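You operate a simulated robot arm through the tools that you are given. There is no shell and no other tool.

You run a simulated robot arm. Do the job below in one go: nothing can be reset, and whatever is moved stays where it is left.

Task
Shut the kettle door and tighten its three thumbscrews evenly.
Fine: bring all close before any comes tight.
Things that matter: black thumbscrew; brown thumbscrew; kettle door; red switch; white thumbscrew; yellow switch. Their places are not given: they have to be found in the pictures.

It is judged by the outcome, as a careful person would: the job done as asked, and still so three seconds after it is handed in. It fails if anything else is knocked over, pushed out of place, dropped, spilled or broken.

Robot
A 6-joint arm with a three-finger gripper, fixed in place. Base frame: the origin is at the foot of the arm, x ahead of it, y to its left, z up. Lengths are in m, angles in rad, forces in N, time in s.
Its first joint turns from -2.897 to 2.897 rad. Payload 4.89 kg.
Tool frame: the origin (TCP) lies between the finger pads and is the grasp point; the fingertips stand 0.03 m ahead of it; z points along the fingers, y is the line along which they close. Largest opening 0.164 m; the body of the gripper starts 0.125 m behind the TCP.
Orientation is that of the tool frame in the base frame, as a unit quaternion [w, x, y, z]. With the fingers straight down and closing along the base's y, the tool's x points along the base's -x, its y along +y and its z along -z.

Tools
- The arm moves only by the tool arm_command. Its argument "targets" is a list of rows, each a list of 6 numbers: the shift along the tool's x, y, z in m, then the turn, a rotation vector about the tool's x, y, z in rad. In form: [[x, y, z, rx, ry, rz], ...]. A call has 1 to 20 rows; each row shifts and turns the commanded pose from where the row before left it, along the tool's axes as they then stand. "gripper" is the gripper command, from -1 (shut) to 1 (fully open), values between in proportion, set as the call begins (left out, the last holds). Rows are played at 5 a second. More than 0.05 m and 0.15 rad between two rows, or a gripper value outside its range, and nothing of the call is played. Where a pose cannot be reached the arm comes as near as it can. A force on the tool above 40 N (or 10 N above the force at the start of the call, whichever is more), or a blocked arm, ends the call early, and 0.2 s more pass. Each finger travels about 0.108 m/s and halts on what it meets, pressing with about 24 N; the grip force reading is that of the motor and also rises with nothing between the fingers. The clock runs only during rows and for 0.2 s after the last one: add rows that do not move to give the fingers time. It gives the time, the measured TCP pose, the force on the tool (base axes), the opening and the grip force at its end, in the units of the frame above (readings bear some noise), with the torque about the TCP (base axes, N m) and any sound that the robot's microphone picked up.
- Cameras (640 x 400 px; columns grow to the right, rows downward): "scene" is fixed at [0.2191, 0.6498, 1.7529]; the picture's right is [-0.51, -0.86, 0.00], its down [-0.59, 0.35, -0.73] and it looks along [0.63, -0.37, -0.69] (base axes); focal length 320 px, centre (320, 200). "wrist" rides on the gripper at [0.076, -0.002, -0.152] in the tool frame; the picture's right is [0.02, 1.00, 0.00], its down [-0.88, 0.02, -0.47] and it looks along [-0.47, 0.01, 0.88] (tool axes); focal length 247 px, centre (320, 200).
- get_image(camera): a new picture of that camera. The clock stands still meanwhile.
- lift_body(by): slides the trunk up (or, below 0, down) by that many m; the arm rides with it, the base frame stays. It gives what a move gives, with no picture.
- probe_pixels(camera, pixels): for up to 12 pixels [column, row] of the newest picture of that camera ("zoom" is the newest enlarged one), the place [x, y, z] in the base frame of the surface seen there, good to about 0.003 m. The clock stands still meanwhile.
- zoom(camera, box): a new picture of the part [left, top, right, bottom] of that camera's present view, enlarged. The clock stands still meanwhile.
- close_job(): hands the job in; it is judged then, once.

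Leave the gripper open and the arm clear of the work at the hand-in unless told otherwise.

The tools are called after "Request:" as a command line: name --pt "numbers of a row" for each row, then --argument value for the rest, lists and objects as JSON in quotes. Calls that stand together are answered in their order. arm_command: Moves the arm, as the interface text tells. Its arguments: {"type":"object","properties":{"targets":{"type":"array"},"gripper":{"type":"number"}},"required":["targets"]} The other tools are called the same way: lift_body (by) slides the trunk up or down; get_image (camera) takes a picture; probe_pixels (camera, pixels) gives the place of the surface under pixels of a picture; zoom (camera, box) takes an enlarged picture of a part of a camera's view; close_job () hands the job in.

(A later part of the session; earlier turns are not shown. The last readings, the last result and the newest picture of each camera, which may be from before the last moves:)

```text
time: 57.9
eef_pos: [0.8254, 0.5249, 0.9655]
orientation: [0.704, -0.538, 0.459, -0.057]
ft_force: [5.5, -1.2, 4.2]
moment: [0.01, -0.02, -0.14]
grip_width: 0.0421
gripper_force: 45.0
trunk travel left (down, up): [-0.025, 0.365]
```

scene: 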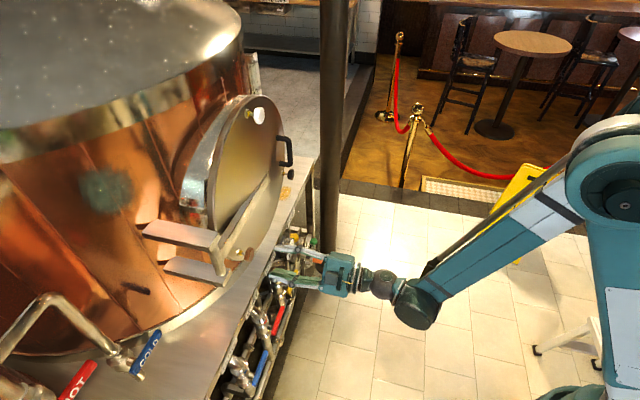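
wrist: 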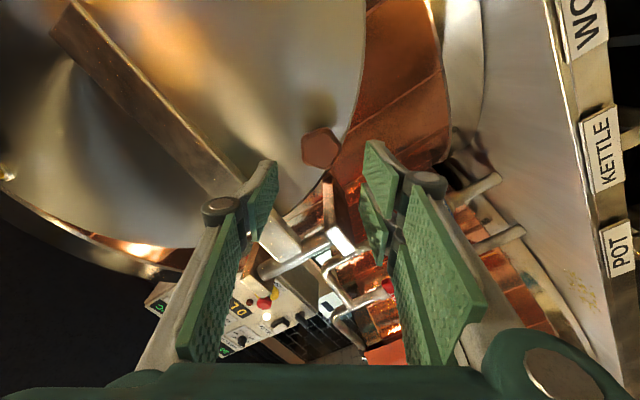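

The grip is well balanced, about 7 N. I'll turn clockwise 1.0 rad, adding a tiny sideways correction per row because the squeezed centre lies about 2 mm off the knob's axis.

Request:
arm_command --pt "-0.00026 0 0 0 0 0.125" --pt "-0.00026 0 0 0 0 0.125" --pt "-0.00026 0 0 0 0 0.125" --pt "-0.00026 0 0 0 0 0.125" --pt "-0.00026 0 0 0 0 0.125" --pt "-0.00026 0 0 0 0 0.125" --pt "-0.00026 0 0 0 0 0.125" --pt "-0.00026 0 0 0 0 0.125"

Request:
zoom --camera "scene" --box '[220, 235, 268, 271]'

Request:
zoom --camera "wrist" --box '[250, 130, 390, 240]'

```text
time: 59.6
eef_pos: [0.8236, 0.5254, 0.9664]
orientation: [0.651, -0.269, 0.655, 0.273]
ft_force: [3.4, -4.6, -23.4]
moment: [-0.29, 0.3, 0.15]
grip_width: 0.0421
gripper_force: 45.3
trunk travel left (down, up): [-0.025, 0.365]
stopped in row 8: the force on the tool passed its limit at 42 N (the readings are from after the stop); the commanded pose is now the measured one
```

```text
11.11 times, centred on (244, 253) of scene
```

zoom: 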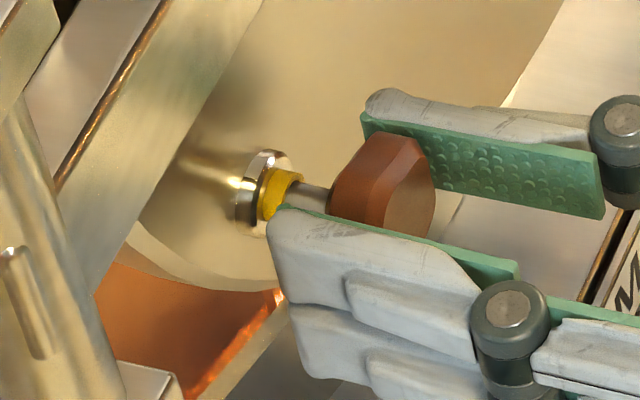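

```text
3.64 times, centred on (320, 185) of wrist
```

zoom: 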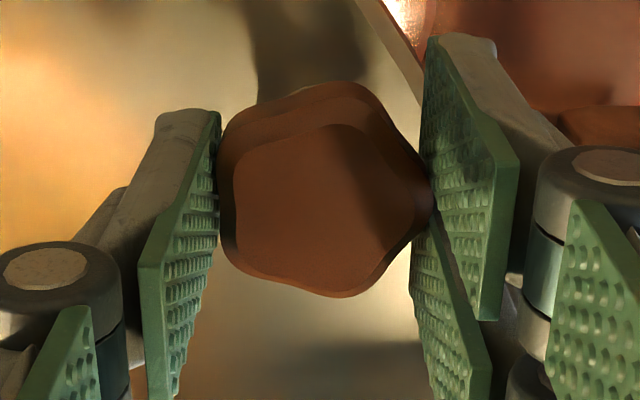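

The brown knob turned about 0.95 rad, then the side force passed the limit and the call stopped, so my correction had the wrong sign. I'll release and look at the collar.

Request:
arm_command --pt "0 0 0 0 0 0" --pt "0 0 0 0 0 0" --gripper -0.2

Request:
zoom --camera "wrist" --box '[250, 130, 390, 240]'

Request:
arm_command --pt "0 0 -0.025 0 0 0" --pt "0 0 -0.03 0 0 0" --pt "0 0 -0.025 0 0 0" --pt "0 0 0 0 0 0"

Request:
zoom --camera "scene" --box '[232, 244, 256, 262]'

Request:
zoom --camera "scene" --box '[280, 164, 304, 182]'

Request:
zoom --camera "scene" --box '[240, 105, 264, 123]'

```text
time: 60.2
eef_pos: [0.8234, 0.5262, 0.9681]
orientation: [0.652, -0.268, 0.655, 0.272]
ft_force: [-0.3, 0.7, 0.2]
moment: [0.0, -0.01, 0.01]
grip_width: 0.0655
gripper_force: 0.1
trunk travel left (down, up): [-0.025, 0.365]
```

```text
3.64 times, centred on (320, 185) of wrist
```

zoom: 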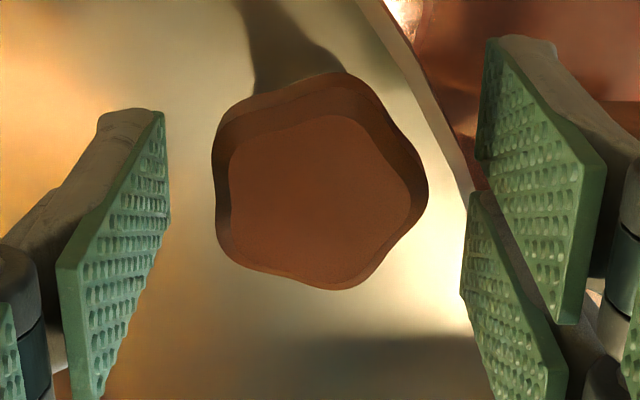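

```text
time: 61.2
eef_pos: [0.7682, 0.4693, 0.9668]
orientation: [0.652, -0.268, 0.655, 0.272]
ft_force: [0.0, -0.6, -1.2]
moment: [0.01, -0.03, 0.0]
grip_width: 0.0657
gripper_force: 0.1
trunk travel left (down, up): [-0.025, 0.365]
```

```text
16.00 times, centred on (244, 253) of scene
```

zoom: 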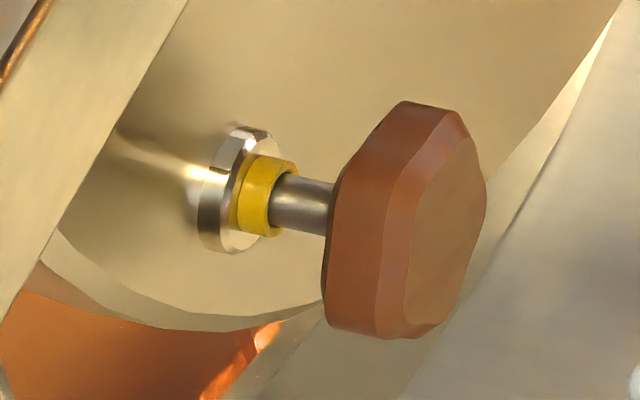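

```text
16.00 times, centred on (292, 173) of scene
```

zoom: 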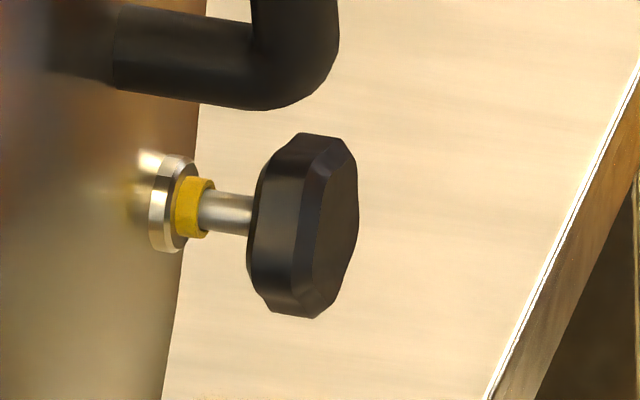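

```text
16.00 times, centred on (252, 114) of scene
```

zoom: 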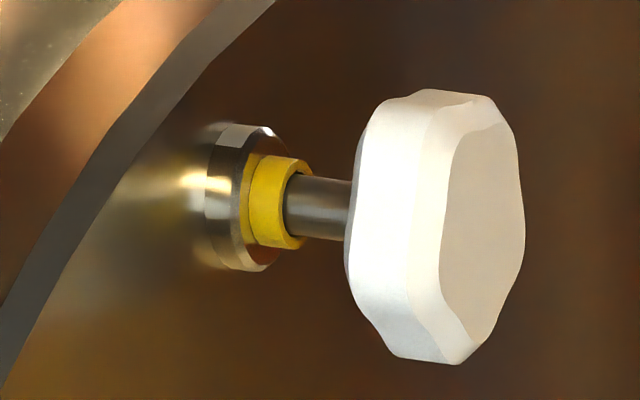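

All three collars have gone in about 3 mm (≈3.1 mm per rad) and have roughly 6.5–8.5 mm left, so I have an even state. Next I do a second 1.0 rad on brown, re-approaching centred at z≈0.9655.

Request:
arm_command --pt "0.0013 0.0004 0.03 0 0 0" --pt "0 0 0.03 0 0 0" --pt "0 0 0.0203 0 0 0" --pt "0 0 0 0 0 0"

Request:
zoom --camera "wrist" --box '[250, 130, 390, 240]'

Request:
arm_command --pt "0 0 0 0 0 0" --pt "0 0 0 0 0 0" --pt "0 0 0 0 0 0" --gripper -1

```text
time: 62.2
eef_pos: [0.8246, 0.5265, 0.9661]
orientation: [0.652, -0.269, 0.655, 0.273]
ft_force: [-0.3, 0.6, 0.3]
moment: [-0.03, 0.0, -0.02]
grip_width: 0.0657
gripper_force: 0.1
trunk travel left (down, up): [-0.025, 0.365]
```

```text
3.64 times, centred on (320, 185) of wrist
```

zoom: 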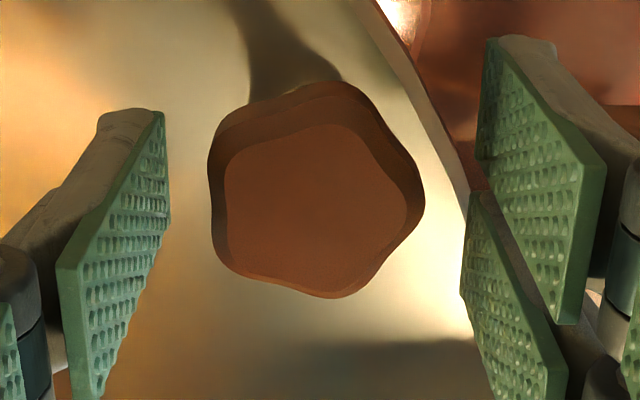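

```text
time: 63.0
eef_pos: [0.8252, 0.5262, 0.9669]
orientation: [0.652, -0.267, 0.655, 0.272]
ft_force: [18.1, -9.8, 2.0]
moment: [0.01, -0.02, -0.55]
grip_width: 0.0422
gripper_force: 44.9
trunk travel left (down, up): [-0.025, 0.365]
```

The side force is about 20 N along -y, matching the 1.5 mm offset seen. I'll shift -1.7 mm to relax it and read.

Request:
arm_command --pt "0 -0.0017 0 0 0 0" --pt "0 0 0 0 0 0"

```text
time: 63.6
eef_pos: [0.8252, 0.5258, 0.9667]
orientation: [0.653, -0.268, 0.655, 0.271]
ft_force: [9.7, -4.9, 0.1]
moment: [0.03, -0.03, -0.15]
grip_width: 0.0422
gripper_force: 45.0
trunk travel left (down, up): [-0.025, 0.365]
```

Down to 10 N. I'll turn 0.5 rad with a last small shift, and read.

Request:
arm_command --pt "0 -0.0008 0 0 0 0.125" --pt "0 0 0 0 0 0.125" --pt "0 0 0 0 0 0.125" --pt "0 0 0 0 0 0.125"

```text
time: 64.6
eef_pos: [0.8251, 0.5255, 0.9661]
orientation: [0.564, -0.098, 0.701, 0.425]
ft_force: [-2.8, 7.2, -13.3]
moment: [-0.25, 0.22, 0.33]
grip_width: 0.0423
gripper_force: 44.8
trunk travel left (down, up): [-0.025, 0.365]
```

The tool feels 15 N along its +x, so I follow with +0.6 mm per row while turning another 0.5 rad.

Request:
arm_command --pt "0.0006 0 0 0 0 0.125" --pt "0.0006 0 0 0 0 0.125" --pt "0.0006 0 0 0 0 0.125" --pt "0.0006 0 0 0 0 0.125"

Request:
zoom --camera "wrist" --box '[250, 130, 390, 240]'

Request:
zoom --camera "scene" --box '[232, 244, 256, 262]'

```text
time: 65.6
eef_pos: [0.8242, 0.525, 0.9643]
orientation: [0.442, 0.08, 0.703, 0.552]
ft_force: [8.2, 13.1, 18.2]
moment: [-0.31, -0.6, -0.28]
grip_width: 0.0428
gripper_force: 45.5
trunk travel left (down, up): [-0.025, 0.365]
```

```text
3.64 times, centred on (320, 185) of wrist
```

zoom: 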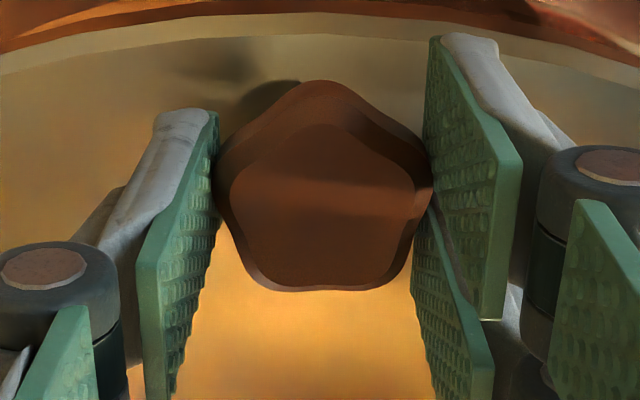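

```text
16.00 times, centred on (244, 253) of scene
```

zoom: 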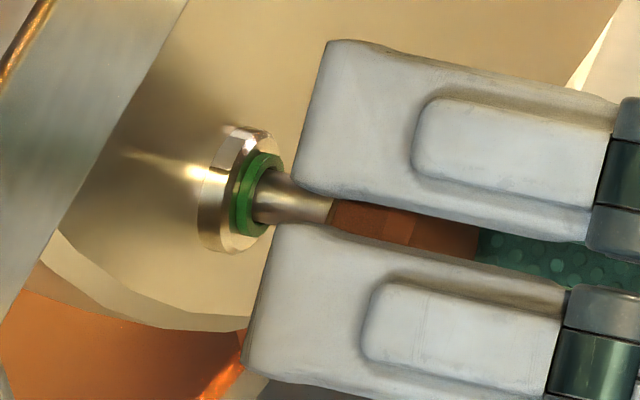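

The brown collar has turned green and is short now, and the knob slipped a little in the fingers (torque ≈0.6 N m), so resistance is rising. I stop on brown here. I'll release, back off and look, then bring the other two to this same state before going further.

Request:
arm_command --pt "0 0 0 0 0 0" --pt "0 0 0 0 0 0" --gripper -0.2

Request:
zoom --camera "wrist" --box '[250, 130, 390, 240]'

Request:
arm_command --pt "0 0 -0.025 0 0 0" --pt "0 0 -0.03 0 0 0" --pt "0 0 -0.03 0 0 0" --pt "0 0 0 0 0 0"

Request:
zoom --camera "scene" --box '[232, 244, 256, 262]'

Request:
get_image --camera "wrist"

```text
time: 66.2
eef_pos: [0.8251, 0.525, 0.9651]
orientation: [0.442, 0.079, 0.703, 0.551]
ft_force: [0.4, 0.9, -0.2]
moment: [-0.03, 0.04, 0.0]
grip_width: 0.0657
gripper_force: 0.0
trunk travel left (down, up): [-0.025, 0.365]
```

```text
3.64 times, centred on (320, 185) of wrist
```

zoom: 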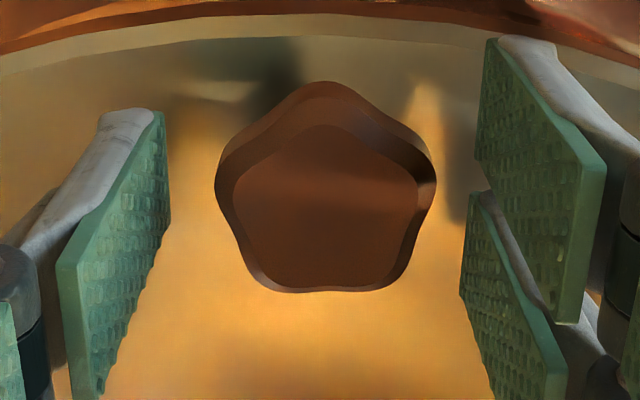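

```text
time: 67.2
eef_pos: [0.7635, 0.4634, 0.9657]
orientation: [0.441, 0.078, 0.703, 0.552]
ft_force: [0.7, 0.8, -0.8]
moment: [0.03, -0.04, 0.03]
grip_width: 0.0656
gripper_force: 0.0
trunk travel left (down, up): [-0.025, 0.365]
```

```text
16.00 times, centred on (244, 253) of scene
```

zoom: 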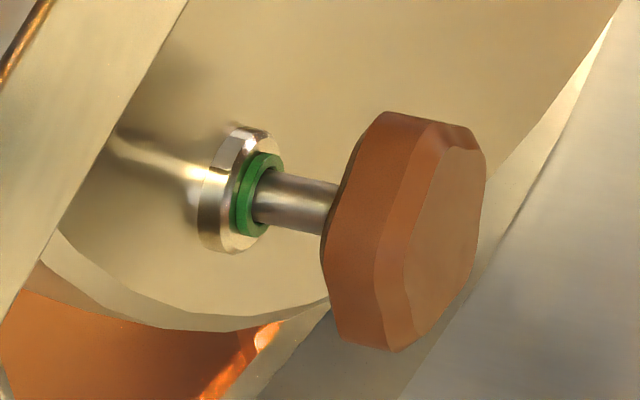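

```text
taken
```

wrist: 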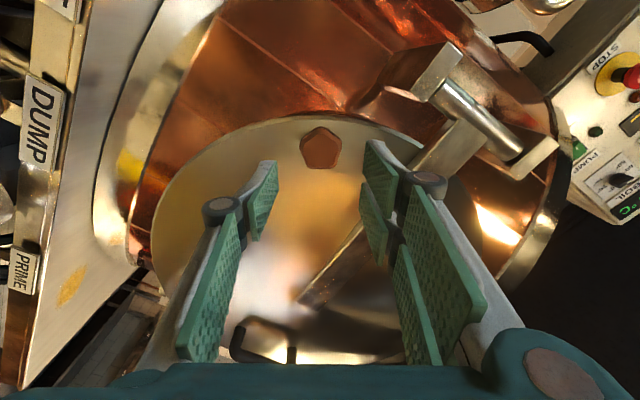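

With the collar green and torque suddenly rising, brown looks seated at about 94° of turn while the others are at about 57°. A careful hand would back it off so that none is tight before all are close. I'll roll to about 40° (lobe in line with the fingers), re-grip brown and turn it back slightly.

Request:
arm_command --pt "0 0 0 0 0 -0.105" --pt "0 0 0 0 0 -0.105" --pt "0 0 0 0 0 -0.105" --pt "0 0 0.03 0 0 0" --pt "0 0 0.03 0 0 0" --pt "0 0 0.0277 0 0 0" --pt "0 0 0 0 0 0"

Request:
zoom --camera "wrist" --box '[250, 130, 390, 240]'

```text
time: 68.8
eef_pos: [0.8266, 0.5266, 0.9637]
orientation: [0.522, -0.033, 0.707, 0.476]
ft_force: [-0.4, 0.4, 0.9]
moment: [-0.01, 0.03, 0.0]
grip_width: 0.0655
gripper_force: 0.0
trunk travel left (down, up): [-0.025, 0.365]
```

```text
3.64 times, centred on (320, 185) of wrist
```

zoom: 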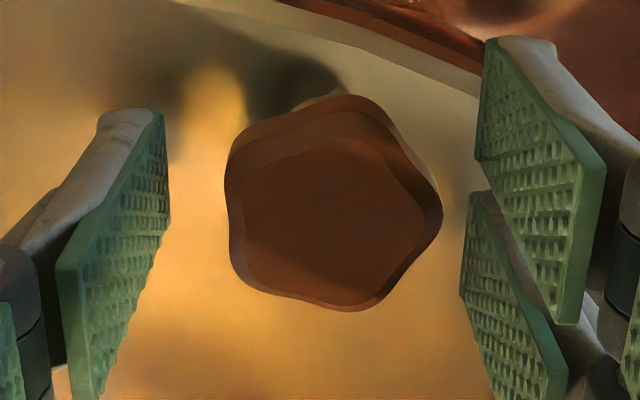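

The lobe is in line, but the knob sits about 2 mm off in both directions. I'll correct by x -2.2 mm and y +2.0 mm, then close.

Request:
arm_command --pt "-0.0022 0.002 0 0 0 0" --pt "0 0 0 0 0 0"

Request:
arm_command --pt "0 0 0 0 0 0" --pt "0 0 0 0 0 0" --pt "0 0 0 0 0 0" --gripper -1

```text
time: 69.4
eef_pos: [0.826, 0.5278, 0.9657]
orientation: [0.523, -0.032, 0.707, 0.475]
ft_force: [1.0, -0.1, 0.0]
moment: [0.0, -0.03, -0.01]
grip_width: 0.0655
gripper_force: 0.0
trunk travel left (down, up): [-0.025, 0.365]
```

```text
time: 70.2
eef_pos: [0.8265, 0.5271, 0.9651]
orientation: [0.523, -0.033, 0.707, 0.475]
ft_force: [2.1, -3.3, -3.4]
moment: [-0.16, -0.26, -0.04]
grip_width: 0.0418
gripper_force: 45.0
trunk travel left (down, up): [-0.025, 0.365]
```

Balanced grip (≈5 N). I'll turn brown counter-clockwise by 0.36 rad to back it off, and check the collar.

Request:
arm_command --pt "0 0 0 0 0 -0.12" --pt "0 0 0 0 0 -0.12" --pt "0 0 0 0 0 -0.12"

Request:
zoom --camera "scene" --box '[232, 244, 256, 262]'

Request:
zoom --camera "wrist" --box '[250, 130, 390, 240]'

```text
time: 71.0
eef_pos: [0.8263, 0.5269, 0.9672]
orientation: [0.6, -0.159, 0.69, 0.372]
ft_force: [-3.8, -8.1, -22.5]
moment: [-0.18, 0.15, 0.05]
grip_width: 0.0422
gripper_force: 44.9
trunk travel left (down, up): [-0.025, 0.365]
```

```text
16.00 times, centred on (244, 253) of scene
```

zoom: 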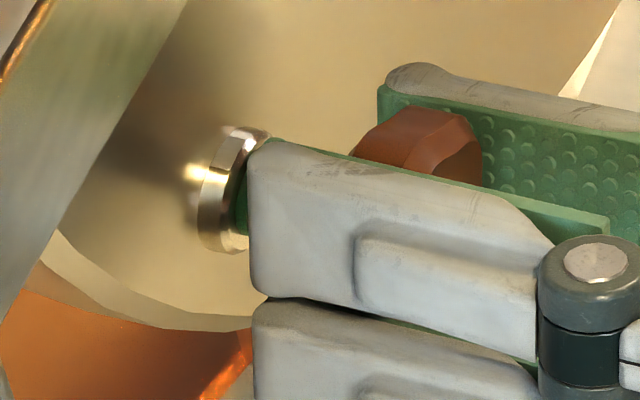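

```text
3.64 times, centred on (320, 185) of wrist
```

zoom: 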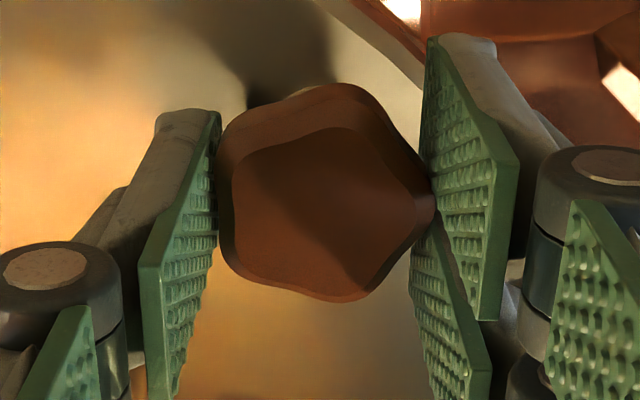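

The torque is back to zero. A finger hides the collar, so I release and back off to see it.

Request:
arm_command --pt "0 0 0 0 0 0" --pt "0 0 0 0 0 0" --gripper -0.2

Request:
arm_command --pt "0 0 -0.025 0 0 0" --pt "0 0 -0.03 0 0 0" --pt "0 0 -0.03 0 0 0" --pt "0 0 0 0 0 0"

Request:
zoom --camera "scene" --box '[232, 244, 256, 262]'

```text
time: 71.6
eef_pos: [0.8263, 0.527, 0.9676]
orientation: [0.6, -0.158, 0.69, 0.373]
ft_force: [0.1, -0.3, 0.3]
moment: [0.0, 0.05, 0.0]
grip_width: 0.0656
gripper_force: 0.1
trunk travel left (down, up): [-0.025, 0.365]
```

```text
time: 72.6
eef_pos: [0.7663, 0.4679, 0.9677]
orientation: [0.599, -0.159, 0.69, 0.374]
ft_force: [-0.4, 0.1, -0.6]
moment: [0.03, -0.03, 0.03]
grip_width: 0.0656
gripper_force: 0.0
trunk travel left (down, up): [-0.025, 0.365]
```

```text
16.00 times, centred on (244, 253) of scene
```

zoom: 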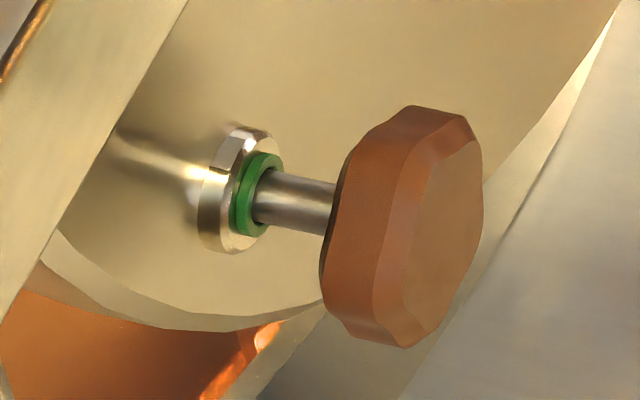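

The brown collar stays green and unchanged after 0.36 rad back, with no torque, so it's in its green zone but not loaded. Next I bring white up in small steps and watch when its collar turns green. I roll to about 3° (in line with white's lobes) and travel to white's standoff.

Request:
arm_command --pt "0 0 0 0 0 -0.137" --pt "0 0 0 0 0 -0.137" --pt "-0.04087 -0.01978 0 0 0 0" --pt "-0.04087 -0.01978 0 0 0 0" --pt "-0.04087 -0.01978 0 0 0 0" --pt "-0.04087 -0.01978 0 0 0 0" --pt "-0.04087 -0.01978 0 0 0 0" --pt "-0.04087 -0.01978 0 0 0 0" --pt "-0.04087 -0.01978 0 0 0 0" --pt "-0.04087 -0.01978 0 0 0 0" --pt "-0.04087 -0.01978 0 0 0 0" --pt "0 0 0 0 0 0"

Request:
get_image --camera "wrist"

Request:
zoom --camera "wrist" --box '[280, 113, 360, 183]'

```text
time: 75.2
eef_pos: [0.9067, 0.3261, 1.3258]
orientation: [0.645, -0.251, 0.662, 0.288]
ft_force: [-0.7, 1.1, -0.8]
moment: [-0.01, -0.02, -0.04]
grip_width: 0.0655
gripper_force: 0.0
trunk travel left (down, up): [-0.025, 0.365]
```

```text
taken
```

wrist: 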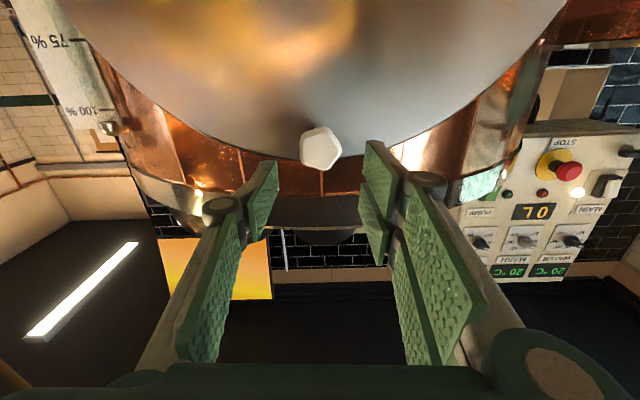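

```text
5.71 times, centred on (320, 148) of wrist
```

zoom: 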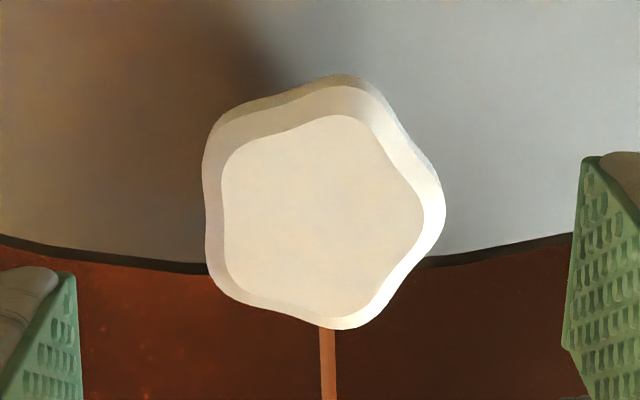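

Centred sideways. I'll advance 0.0836 m with a 1 mm x correction and re-check close up.

Request:
arm_command --pt "0.001 0 0.03 0 0 0" --pt "0 0 0.03 0 0 0" --pt "0 0 0.0236 0 0 0" --pt "0 0 0 0 0 0"

Request:
zoom --camera "wrist" --box '[250, 130, 390, 240]'

```text
time: 76.2
eef_pos: [0.9654, 0.386, 1.3255]
orientation: [0.645, -0.251, 0.662, 0.289]
ft_force: [0.0, -0.7, 0.3]
moment: [0.04, 0.02, 0.0]
grip_width: 0.0658
gripper_force: 0.2
trunk travel left (down, up): [-0.025, 0.365]
```

```text
3.64 times, centred on (320, 185) of wrist
```

zoom: 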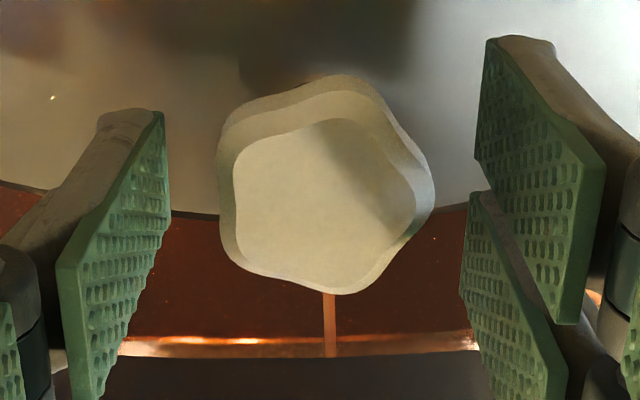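

Nearly centred. I'll nudge x +1.2 mm and y +0.4 mm, then close on white.

Request:
arm_command --pt "0.0012 0.0004 0 0 0 0" --pt "0 0 0 0 0 0"

Request:
arm_command --pt "0 0 0 0 0 0" --pt "0 0 0 0 0 0" --pt "0 0 0 0 0 0" --gripper -1

Request:
zoom --camera "scene" --box '[240, 105, 264, 123]'

```text
time: 76.8
eef_pos: [0.965, 0.3878, 1.3243]
orientation: [0.645, -0.252, 0.661, 0.289]
ft_force: [-0.5, 0.2, 0.3]
moment: [-0.01, 0.01, -0.01]
grip_width: 0.0656
gripper_force: 0.0
trunk travel left (down, up): [-0.025, 0.365]
```

```text
time: 77.6
eef_pos: [0.9657, 0.3855, 1.3241]
orientation: [0.645, -0.252, 0.661, 0.289]
ft_force: [4.8, -4.0, 1.2]
moment: [0.02, -0.01, -0.18]
grip_width: 0.0421
gripper_force: 45.3
trunk travel left (down, up): [-0.025, 0.365]
```

```text
16.00 times, centred on (252, 114) of scene
```

zoom: 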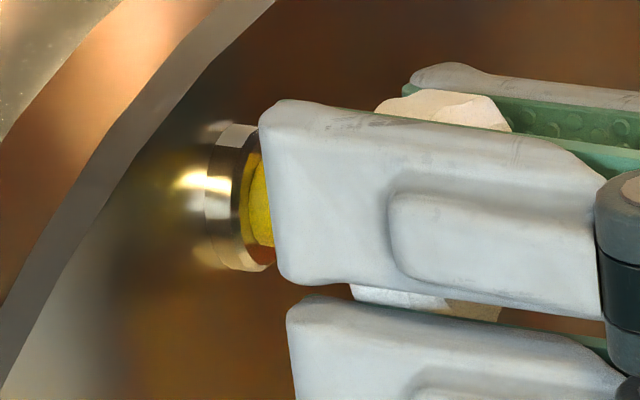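

Balanced grip (≈6 N), and I can still see the yellow at (260,210). I'll turn clockwise 0.25 rad and look at the colour and torque.

Request:
arm_command --pt "0 0 0 0 0 0.125" --pt "0 0 0 0 0 0.125"

Request:
zoom --camera "scene" --box '[240, 105, 264, 123]'

```text
time: 78.2
eef_pos: [0.9667, 0.3863, 1.324]
orientation: [0.603, -0.166, 0.688, 0.368]
ft_force: [10.8, -2.1, 11.2]
moment: [0.07, -0.12, -0.18]
grip_width: 0.0421
gripper_force: 45.2
trunk travel left (down, up): [-0.025, 0.365]
```

```text
16.00 times, centred on (252, 114) of scene
```

zoom: 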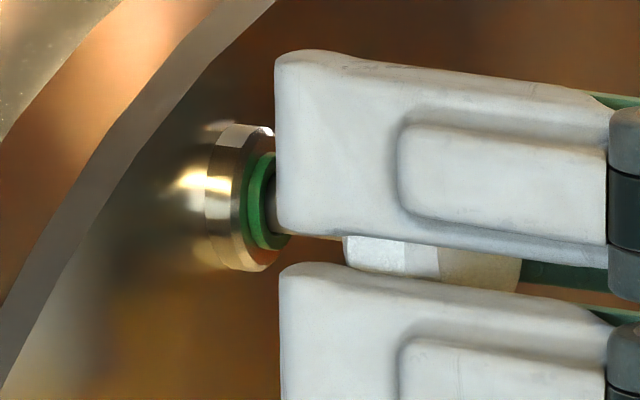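

White's collar turned green at about 1.25 rad in total with no torque yet. So green means "close", and nothing is loaded: brown is at about 1.27, white at about 1.25, only black is still yellow at 1.0. I release white, back out, roll back to 3° and travel to black.

Request:
arm_command --pt "0 0 0 0 0 0" --pt "0 0 0 0 0 0" --gripper -0.2

Request:
arm_command --pt "0 0 -0.025 0 0 0" --pt "0 0 -0.03 0 0 0" --pt "0 0 -0.028 0 0 0" --pt "0 0 0 0 0 -0.125" --pt "0 0 0 0 0 -0.125" --pt "0 0 0 0 0 0"

Request:
zoom --camera "scene" --box '[240, 105, 264, 123]'

```text
time: 78.8
eef_pos: [0.9656, 0.3867, 1.3223]
orientation: [0.604, -0.167, 0.688, 0.367]
ft_force: [-0.6, -0.5, -0.5]
moment: [-0.03, 0.0, -0.06]
grip_width: 0.0656
gripper_force: 0.1
trunk travel left (down, up): [-0.025, 0.365]
```

```text
time: 80.2
eef_pos: [0.9065, 0.3268, 1.3232]
orientation: [0.645, -0.251, 0.662, 0.288]
ft_force: [0.5, 0.6, -0.1]
moment: [-0.03, 0.01, -0.03]
grip_width: 0.0655
gripper_force: 0.0
trunk travel left (down, up): [-0.025, 0.365]
```

```text
16.00 times, centred on (252, 114) of scene
```

zoom: 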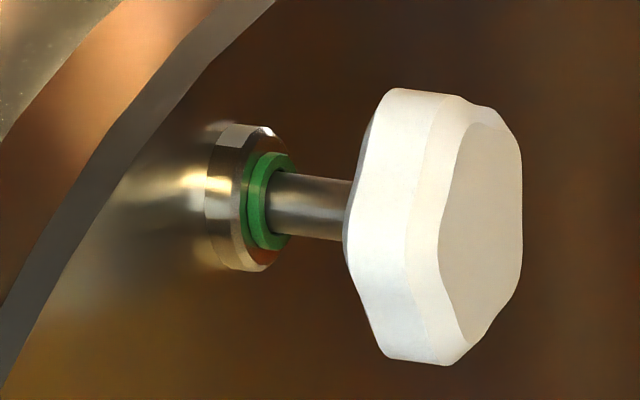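

White is green. Next I travel to the black knob's standoff.

Request:
arm_command --pt "0.03841 -0.02413 0 0 0 0" --pt "0.03841 -0.02413 0 0 0 0" --pt "0.03841 -0.02413 0 0 0 0" --pt "0.03841 -0.02413 0 0 0 0" --pt "0.03841 -0.02413 0 0 0 0" --pt "0.03841 -0.02413 0 0 0 0" --pt "0.03841 -0.02413 0 0 0 0" --pt "0.03841 -0.02413 0 0 0 0" --pt "0.03841 -0.02413 0 0 0 0" --pt "0 0 0 0 0 0"

Request:
get_image --camera "wrist"

Request:
zoom --camera "wrist" --box '[280, 113, 360, 183]'

```text
time: 82.4
eef_pos: [1.0449, 0.1913, 0.9651]
orientation: [0.645, -0.253, 0.661, 0.288]
ft_force: [-0.2, 0.2, 0.0]
moment: [-0.08, 0.1, -0.12]
grip_width: 0.0656
gripper_force: 0.0
trunk travel left (down, up): [-0.025, 0.365]
```

```text
taken
```

wrist: 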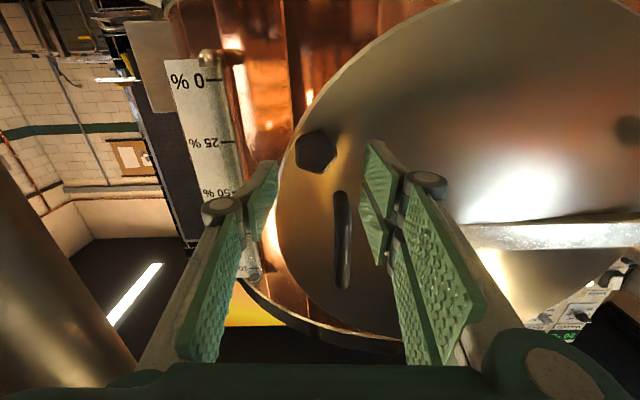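

```text
5.71 times, centred on (320, 148) of wrist
```

zoom: 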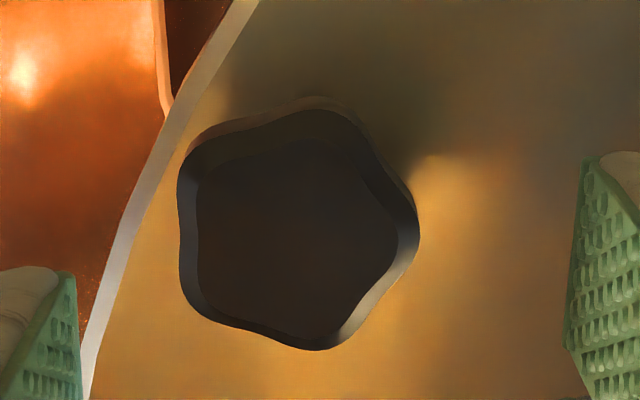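

The black knob is about 4.5 mm toward -y. I'll correct that and advance 0.081 m onto it.

Request:
arm_command --pt "-0.001 -0.0045 0 0 0 0" --pt "0 0 0.03 0 0 0" --pt "0 0 0.03 0 0 0" --pt "0 0 0.0212 0 0 0" --pt "0 0 0 0 0 0"

Request:
zoom --camera "wrist" --box '[250, 130, 390, 240]'

```text
time: 83.6
eef_pos: [1.106, 0.243, 0.9668]
orientation: [0.645, -0.251, 0.662, 0.289]
ft_force: [-0.9, -0.7, 0.8]
moment: [-0.04, -0.01, -0.01]
grip_width: 0.0656
gripper_force: 0.0
trunk travel left (down, up): [-0.025, 0.365]
```

```text
3.64 times, centred on (320, 185) of wrist
```

zoom: 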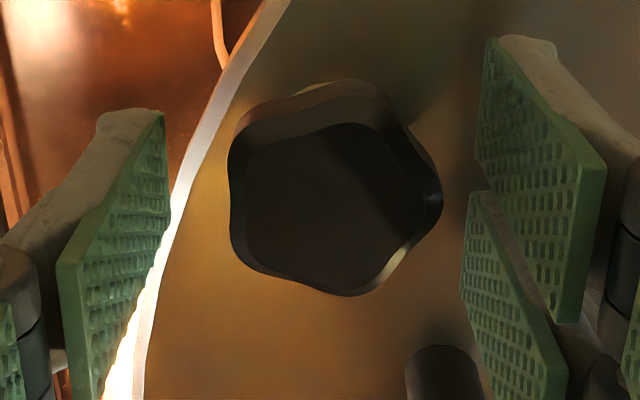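

The knob is now about 2.3 mm toward +y. I'll nudge x +1.3 mm and y +2.2 mm, then close.

Request:
arm_command --pt "0.0013 0.0022 0 0 0 0" --pt "0 0 0 0 0 0"

Request:
arm_command --pt "0 0 0 0 0 0" --pt "0 0 0 0 0 0" --pt "0 0 0 0 0 0" --gripper -1

Request:
zoom --camera "scene" --box '[276, 164, 300, 182]'

```text
time: 84.2
eef_pos: [1.1045, 0.2448, 0.9645]
orientation: [0.645, -0.252, 0.661, 0.288]
ft_force: [-0.2, 0.0, 0.0]
moment: [0.0, 0.01, 0.03]
grip_width: 0.0657
gripper_force: 0.1
trunk travel left (down, up): [-0.025, 0.365]
```

```text
time: 85.0
eef_pos: [1.1044, 0.2448, 0.9653]
orientation: [0.646, -0.252, 0.661, 0.287]
ft_force: [-1.4, 0.5, -0.8]
moment: [0.0, -0.04, 0.05]
grip_width: 0.0421
gripper_force: 44.8
trunk travel left (down, up): [-0.025, 0.365]
```

```text
16.00 times, centred on (288, 173) of scene
```

zoom: 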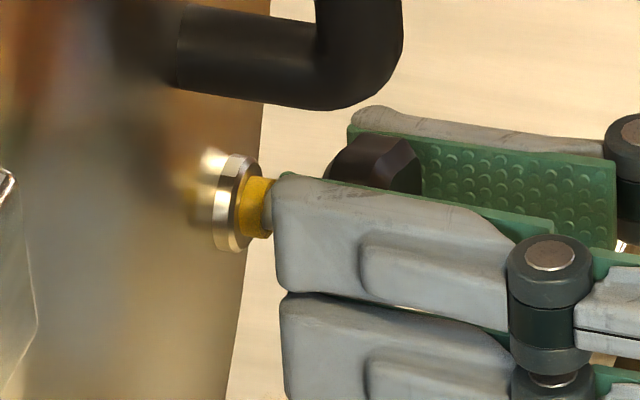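

A very well-balanced grip (<2 N), and the yellow is visible at (252,205). I'll turn clockwise 0.25 rad like white.

Request:
arm_command --pt "0 0 0 0 0 0.125" --pt "0 0 0 0 0 0.125"

Request:
zoom --camera "scene" --box '[276, 164, 300, 182]'

```text
time: 85.6
eef_pos: [1.1035, 0.2424, 0.9647]
orientation: [0.604, -0.168, 0.687, 0.367]
ft_force: [-3.4, 3.6, 2.8]
moment: [-0.02, -0.01, 0.27]
grip_width: 0.0417
gripper_force: 45.0
trunk travel left (down, up): [-0.025, 0.365]
```

```text
16.00 times, centred on (288, 173) of scene
```

zoom: 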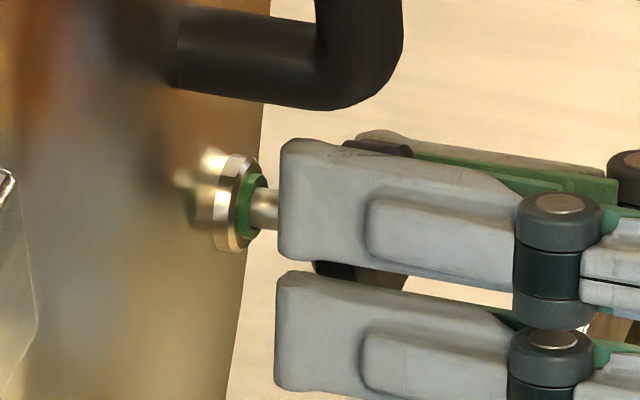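

All three collars are green now, so all are close and none is loaded. The tightening round starts: black another 0.25 rad, watching the torque about the screw axis.

Request:
arm_command --pt "0 0 0 0 0 0.125" --pt "0 0 0 0 0 0.125"

Request:
zoom --camera "scene" --box '[276, 164, 300, 182]'

Request:
zoom --camera "wrist" --box '[250, 130, 390, 240]'

```text
time: 86.2
eef_pos: [1.1031, 0.2452, 0.9656]
orientation: [0.553, -0.08, 0.703, 0.44]
ft_force: [1.8, 10.5, 4.5]
moment: [0.11, -0.22, 0.09]
grip_width: 0.0423
gripper_force: 45.1
trunk travel left (down, up): [-0.025, 0.365]
```

```text
16.00 times, centred on (288, 173) of scene
```

zoom: 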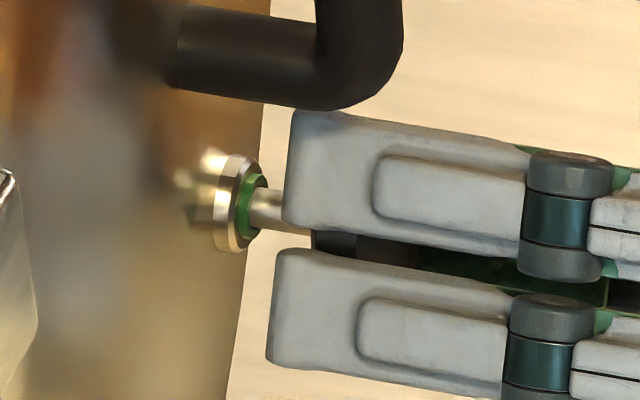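

```text
3.64 times, centred on (320, 185) of wrist
```

zoom: 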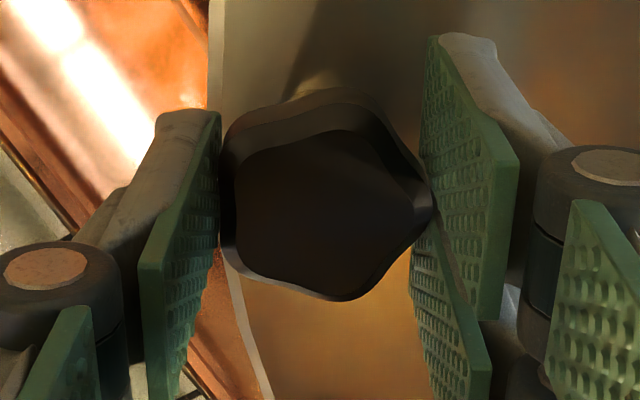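

Black is at 1.5 rad, the knob hasn't slipped and the torque is still ≈0. I leave it there and bring white to the same point before tightening any. I release, back out, roll -0.25 rad and travel to white.

Request:
arm_command --pt "0 0 0 0 0 0" --pt "0 0 0 0 0 0" --gripper -0.2

Request:
arm_command --pt "0 0 -0.025 0 0 0" --pt "0 0 -0.03 0 0 0" --pt "0 0 -0.028 0 0 0" --pt "0 0 0 0 0 -0.125" --pt "0 0 0 0 0 -0.125" --pt "-0.03141 0.03288 0 0 0 0" --pt "-0.03141 0.03288 0 0 0 0" --pt "-0.03141 0.03288 0 0 0 0" --pt "-0.03141 0.03288 0 0 0 0" --pt "-0.03141 0.03288 0 0 0 0" --pt "-0.03141 0.03288 0 0 0 0" --pt "-0.03141 0.03288 0 0 0 0" --pt "-0.03141 0.03288 0 0 0 0" --pt "-0.03141 0.03288 0 0 0 0" --pt "0 0 0 0 0 0"

Request:
zoom --camera "wrist" --box '[280, 113, 360, 183]'

Request:
zoom --camera "scene" --box '[276, 164, 300, 182]'

```text
time: 86.8
eef_pos: [1.1038, 0.2442, 0.9641]
orientation: [0.554, -0.079, 0.703, 0.439]
ft_force: [-0.9, -0.1, 0.5]
moment: [0.02, -0.01, -0.03]
grip_width: 0.0656
gripper_force: 0.1
trunk travel left (down, up): [-0.025, 0.365]
```

```text
time: 90.0
eef_pos: [0.9061, 0.3255, 1.3243]
orientation: [0.604, -0.168, 0.687, 0.367]
ft_force: [0.9, -0.3, -0.7]
moment: [0.03, 0.0, 0.08]
grip_width: 0.0656
gripper_force: 0.0
trunk travel left (down, up): [-0.025, 0.365]
```

```text
5.71 times, centred on (320, 148) of wrist
```

zoom: 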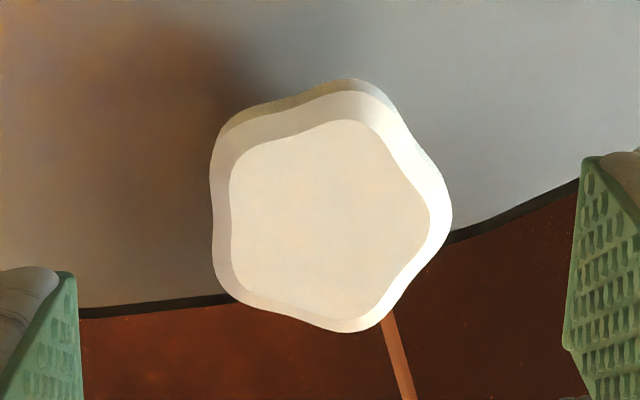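

```text
16.00 times, centred on (288, 173) of scene
```

zoom: 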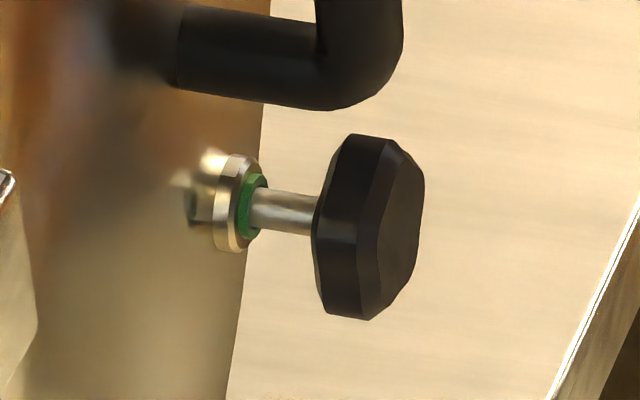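

Lobe in line, about 1 mm off. I'll advance 0.0844 m with that correction and check.

Request:
arm_command --pt "0.001 0.001 0.03 0 0 0" --pt "0 0 0.03 0 0 0" --pt "0 0 0.0244 0 0 0" --pt "0 0 0 0 0 0"

Request:
zoom --camera "wrist" --box '[250, 130, 390, 240]'

```text
time: 91.0
eef_pos: [0.9653, 0.3876, 1.324]
orientation: [0.604, -0.167, 0.688, 0.367]
ft_force: [0.3, 0.1, 0.2]
moment: [0.0, -0.02, 0.05]
grip_width: 0.0656
gripper_force: 0.0
trunk travel left (down, up): [-0.025, 0.365]
```

```text
3.64 times, centred on (320, 185) of wrist
```

zoom: 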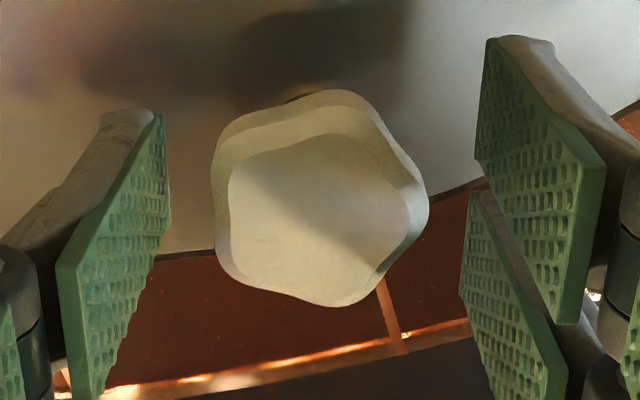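

About 1 mm off the other way in x. I'll nudge x -1.2 mm and y -0.4 mm, then close.

Request:
arm_command --pt "-0.0012 -0.0004 0 0 0 0" --pt "0 0 0 0 0 0"

Request:
arm_command --pt "0 0 0 0 0 0" --pt "0 0 0 0 0 0" --pt "0 0 0 0 0 0" --gripper -1

```text
time: 91.6
eef_pos: [0.966, 0.3863, 1.3251]
orientation: [0.605, -0.168, 0.687, 0.366]
ft_force: [0.4, 0.3, 0.8]
moment: [0.03, -0.02, -0.01]
grip_width: 0.0657
gripper_force: 0.1
trunk travel left (down, up): [-0.025, 0.365]
```

```text
time: 92.4
eef_pos: [0.9663, 0.3869, 1.3236]
orientation: [0.604, -0.167, 0.687, 0.366]
ft_force: [2.6, -1.6, 0.1]
moment: [0.01, -0.08, -0.05]
grip_width: 0.0421
gripper_force: 45.5
trunk travel left (down, up): [-0.025, 0.365]
```

Balanced grip (3 N). I'll turn white clockwise 0.25 rad, to 1.5 rad in total.

Request:
arm_command --pt "0 0 0 0 0 0.125" --pt "0 0 0 0 0 0.125"

Request:
zoom --camera "wrist" --box '[250, 130, 390, 240]'

```text
time: 93.0
eef_pos: [0.9676, 0.3856, 1.325]
orientation: [0.553, -0.079, 0.703, 0.44]
ft_force: [7.1, 6.1, 11.9]
moment: [0.04, -0.11, 0.13]
grip_width: 0.0421
gripper_force: 44.2
trunk travel left (down, up): [-0.025, 0.365]
```

```text
3.64 times, centred on (320, 185) of wrist
```

zoom: 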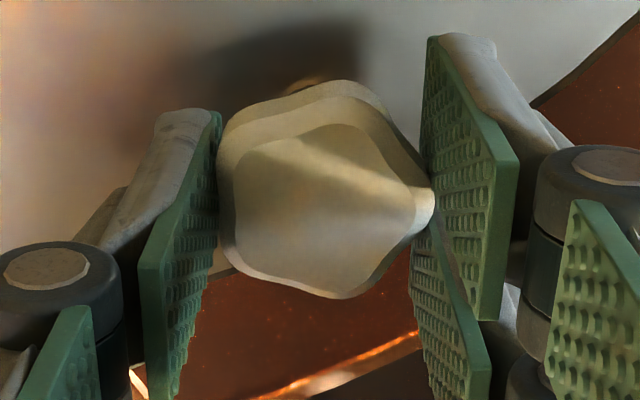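

No torque at 1.5 rad, no slip. I release white, back out, roll -0.225 rad and travel to brown, keeping the same standoff.

Request:
arm_command --pt "0 0 0 0 0 0" --pt "0 0 0 0 0 0" --gripper -0.2

Request:
arm_command --pt "0 0 -0.025 0 0 0" --pt "0 0 -0.03 0 0 0" --pt "0 0 -0.03 0 0 0" --pt "0 0 0 0 0 -0.1125" --pt "0 0 0 0 0 -0.1125" --pt "0.04493 0.00814 0 0 0 0" --pt "0.04493 0.00814 0 0 0 0" --pt "0.04493 0.00814 0 0 0 0" --pt "0.04493 0.00814 0 0 0 0" --pt "0.04493 0.00814 0 0 0 0" --pt "0.04493 0.00814 0 0 0 0" --pt "0.04493 0.00814 0 0 0 0" --pt "0.04493 0.00814 0 0 0 0" --pt "0.04493 0.00814 0 0 0 0" --pt "0 0 0 0 0 0"

Request:
zoom --camera "wrist" --box '[280, 113, 360, 183]'

Request:
zoom --camera "scene" --box '[240, 105, 264, 123]'

```text
time: 93.6
eef_pos: [0.9658, 0.3867, 1.3232]
orientation: [0.554, -0.08, 0.703, 0.439]
ft_force: [0.4, 0.4, -0.6]
moment: [-0.01, 0.0, 0.03]
grip_width: 0.0656
gripper_force: 0.0
trunk travel left (down, up): [-0.025, 0.365]
```

```text
time: 96.8
eef_pos: [0.7649, 0.4667, 0.9647]
orientation: [0.599, -0.16, 0.689, 0.375]
ft_force: [-0.2, -0.9, 0.6]
moment: [-0.05, 0.06, 0.05]
grip_width: 0.0654
gripper_force: 0.0
trunk travel left (down, up): [-0.025, 0.365]
```

```text
5.71 times, centred on (320, 148) of wrist
```

zoom: 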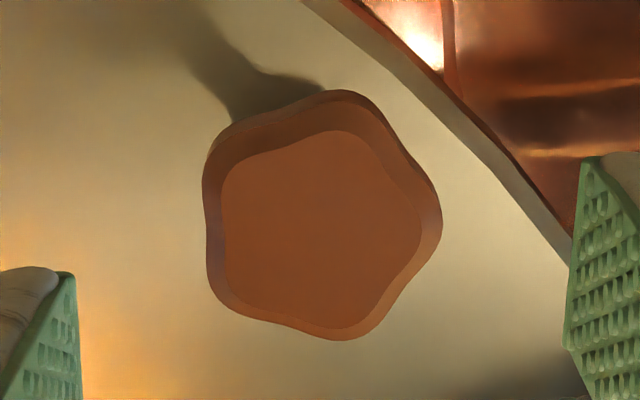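

```text
16.00 times, centred on (252, 114) of scene
```

zoom: 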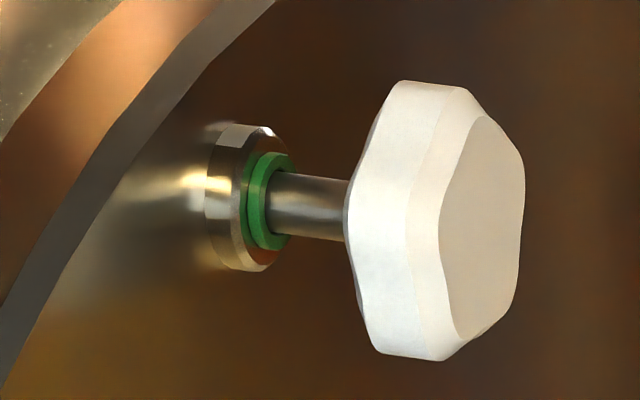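

Brown is well centred. I advance 0.0845 m and check.

Request:
arm_command --pt "-0.0005 0 0.03 0 0 0" --pt "0 0 0.03 0 0 0" --pt "0 0 0.0245 0 0 0" --pt "0 0 0 0 0 0"

Request:
zoom --camera "wrist" --box '[250, 130, 390, 240]'

```text
time: 97.8
eef_pos: [0.824, 0.525, 0.9657]
orientation: [0.6, -0.158, 0.69, 0.374]
ft_force: [0.5, 0.9, -0.1]
moment: [0.02, 0.04, -0.02]
grip_width: 0.0658
gripper_force: 0.0
trunk travel left (down, up): [-0.025, 0.365]
```

```text
3.64 times, centred on (320, 185) of wrist
```

zoom: 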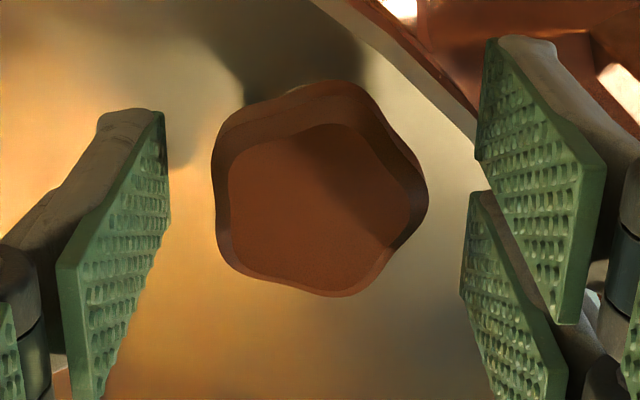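

Within 0.6 mm. I nudge and close on brown.

Request:
arm_command --pt "0.0004 -0.0005 0 0 0 0" --pt "0 0 0 0 0 0"

Request:
arm_command --pt "0 0 0 0 0 0" --pt "0 0 0 0 0 0" --pt "0 0 0 0 0 0" --gripper -1

Request:
arm_command --pt "0 0 0 0 0 0.115" --pt "0 0 0 0 0 0.115"

Request:
zoom --camera "wrist" --box '[250, 130, 390, 240]'

```text
time: 98.4
eef_pos: [0.8247, 0.5265, 0.9656]
orientation: [0.6, -0.159, 0.689, 0.374]
ft_force: [0.8, -0.2, 0.0]
moment: [0.0, 0.0, 0.02]
grip_width: 0.0655
gripper_force: 0.0
trunk travel left (down, up): [-0.025, 0.365]
```

```text
time: 99.2
eef_pos: [0.8258, 0.5248, 0.9652]
orientation: [0.6, -0.158, 0.69, 0.373]
ft_force: [3.9, -4.4, -2.3]
moment: [0.02, -0.01, -0.1]
grip_width: 0.0423
gripper_force: 44.9
trunk travel left (down, up): [-0.025, 0.365]
```

```text
time: 99.8
eef_pos: [0.8245, 0.5268, 0.9657]
orientation: [0.552, -0.078, 0.703, 0.441]
ft_force: [2.8, -12.9, -2.8]
moment: [-0.1, 0.04, 0.05]
grip_width: 0.0422
gripper_force: 44.9
trunk travel left (down, up): [-0.025, 0.365]
```

```text
3.64 times, centred on (320, 185) of wrist
```

zoom: 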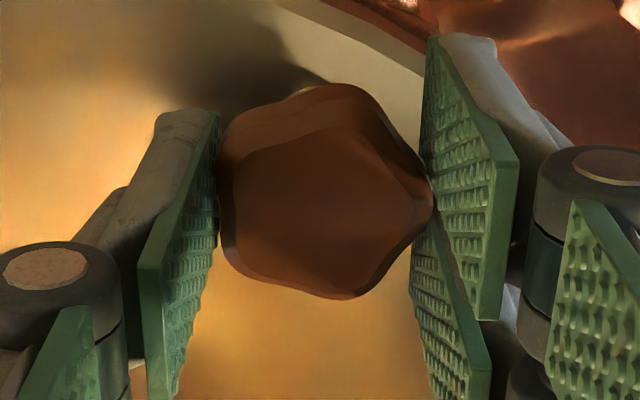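

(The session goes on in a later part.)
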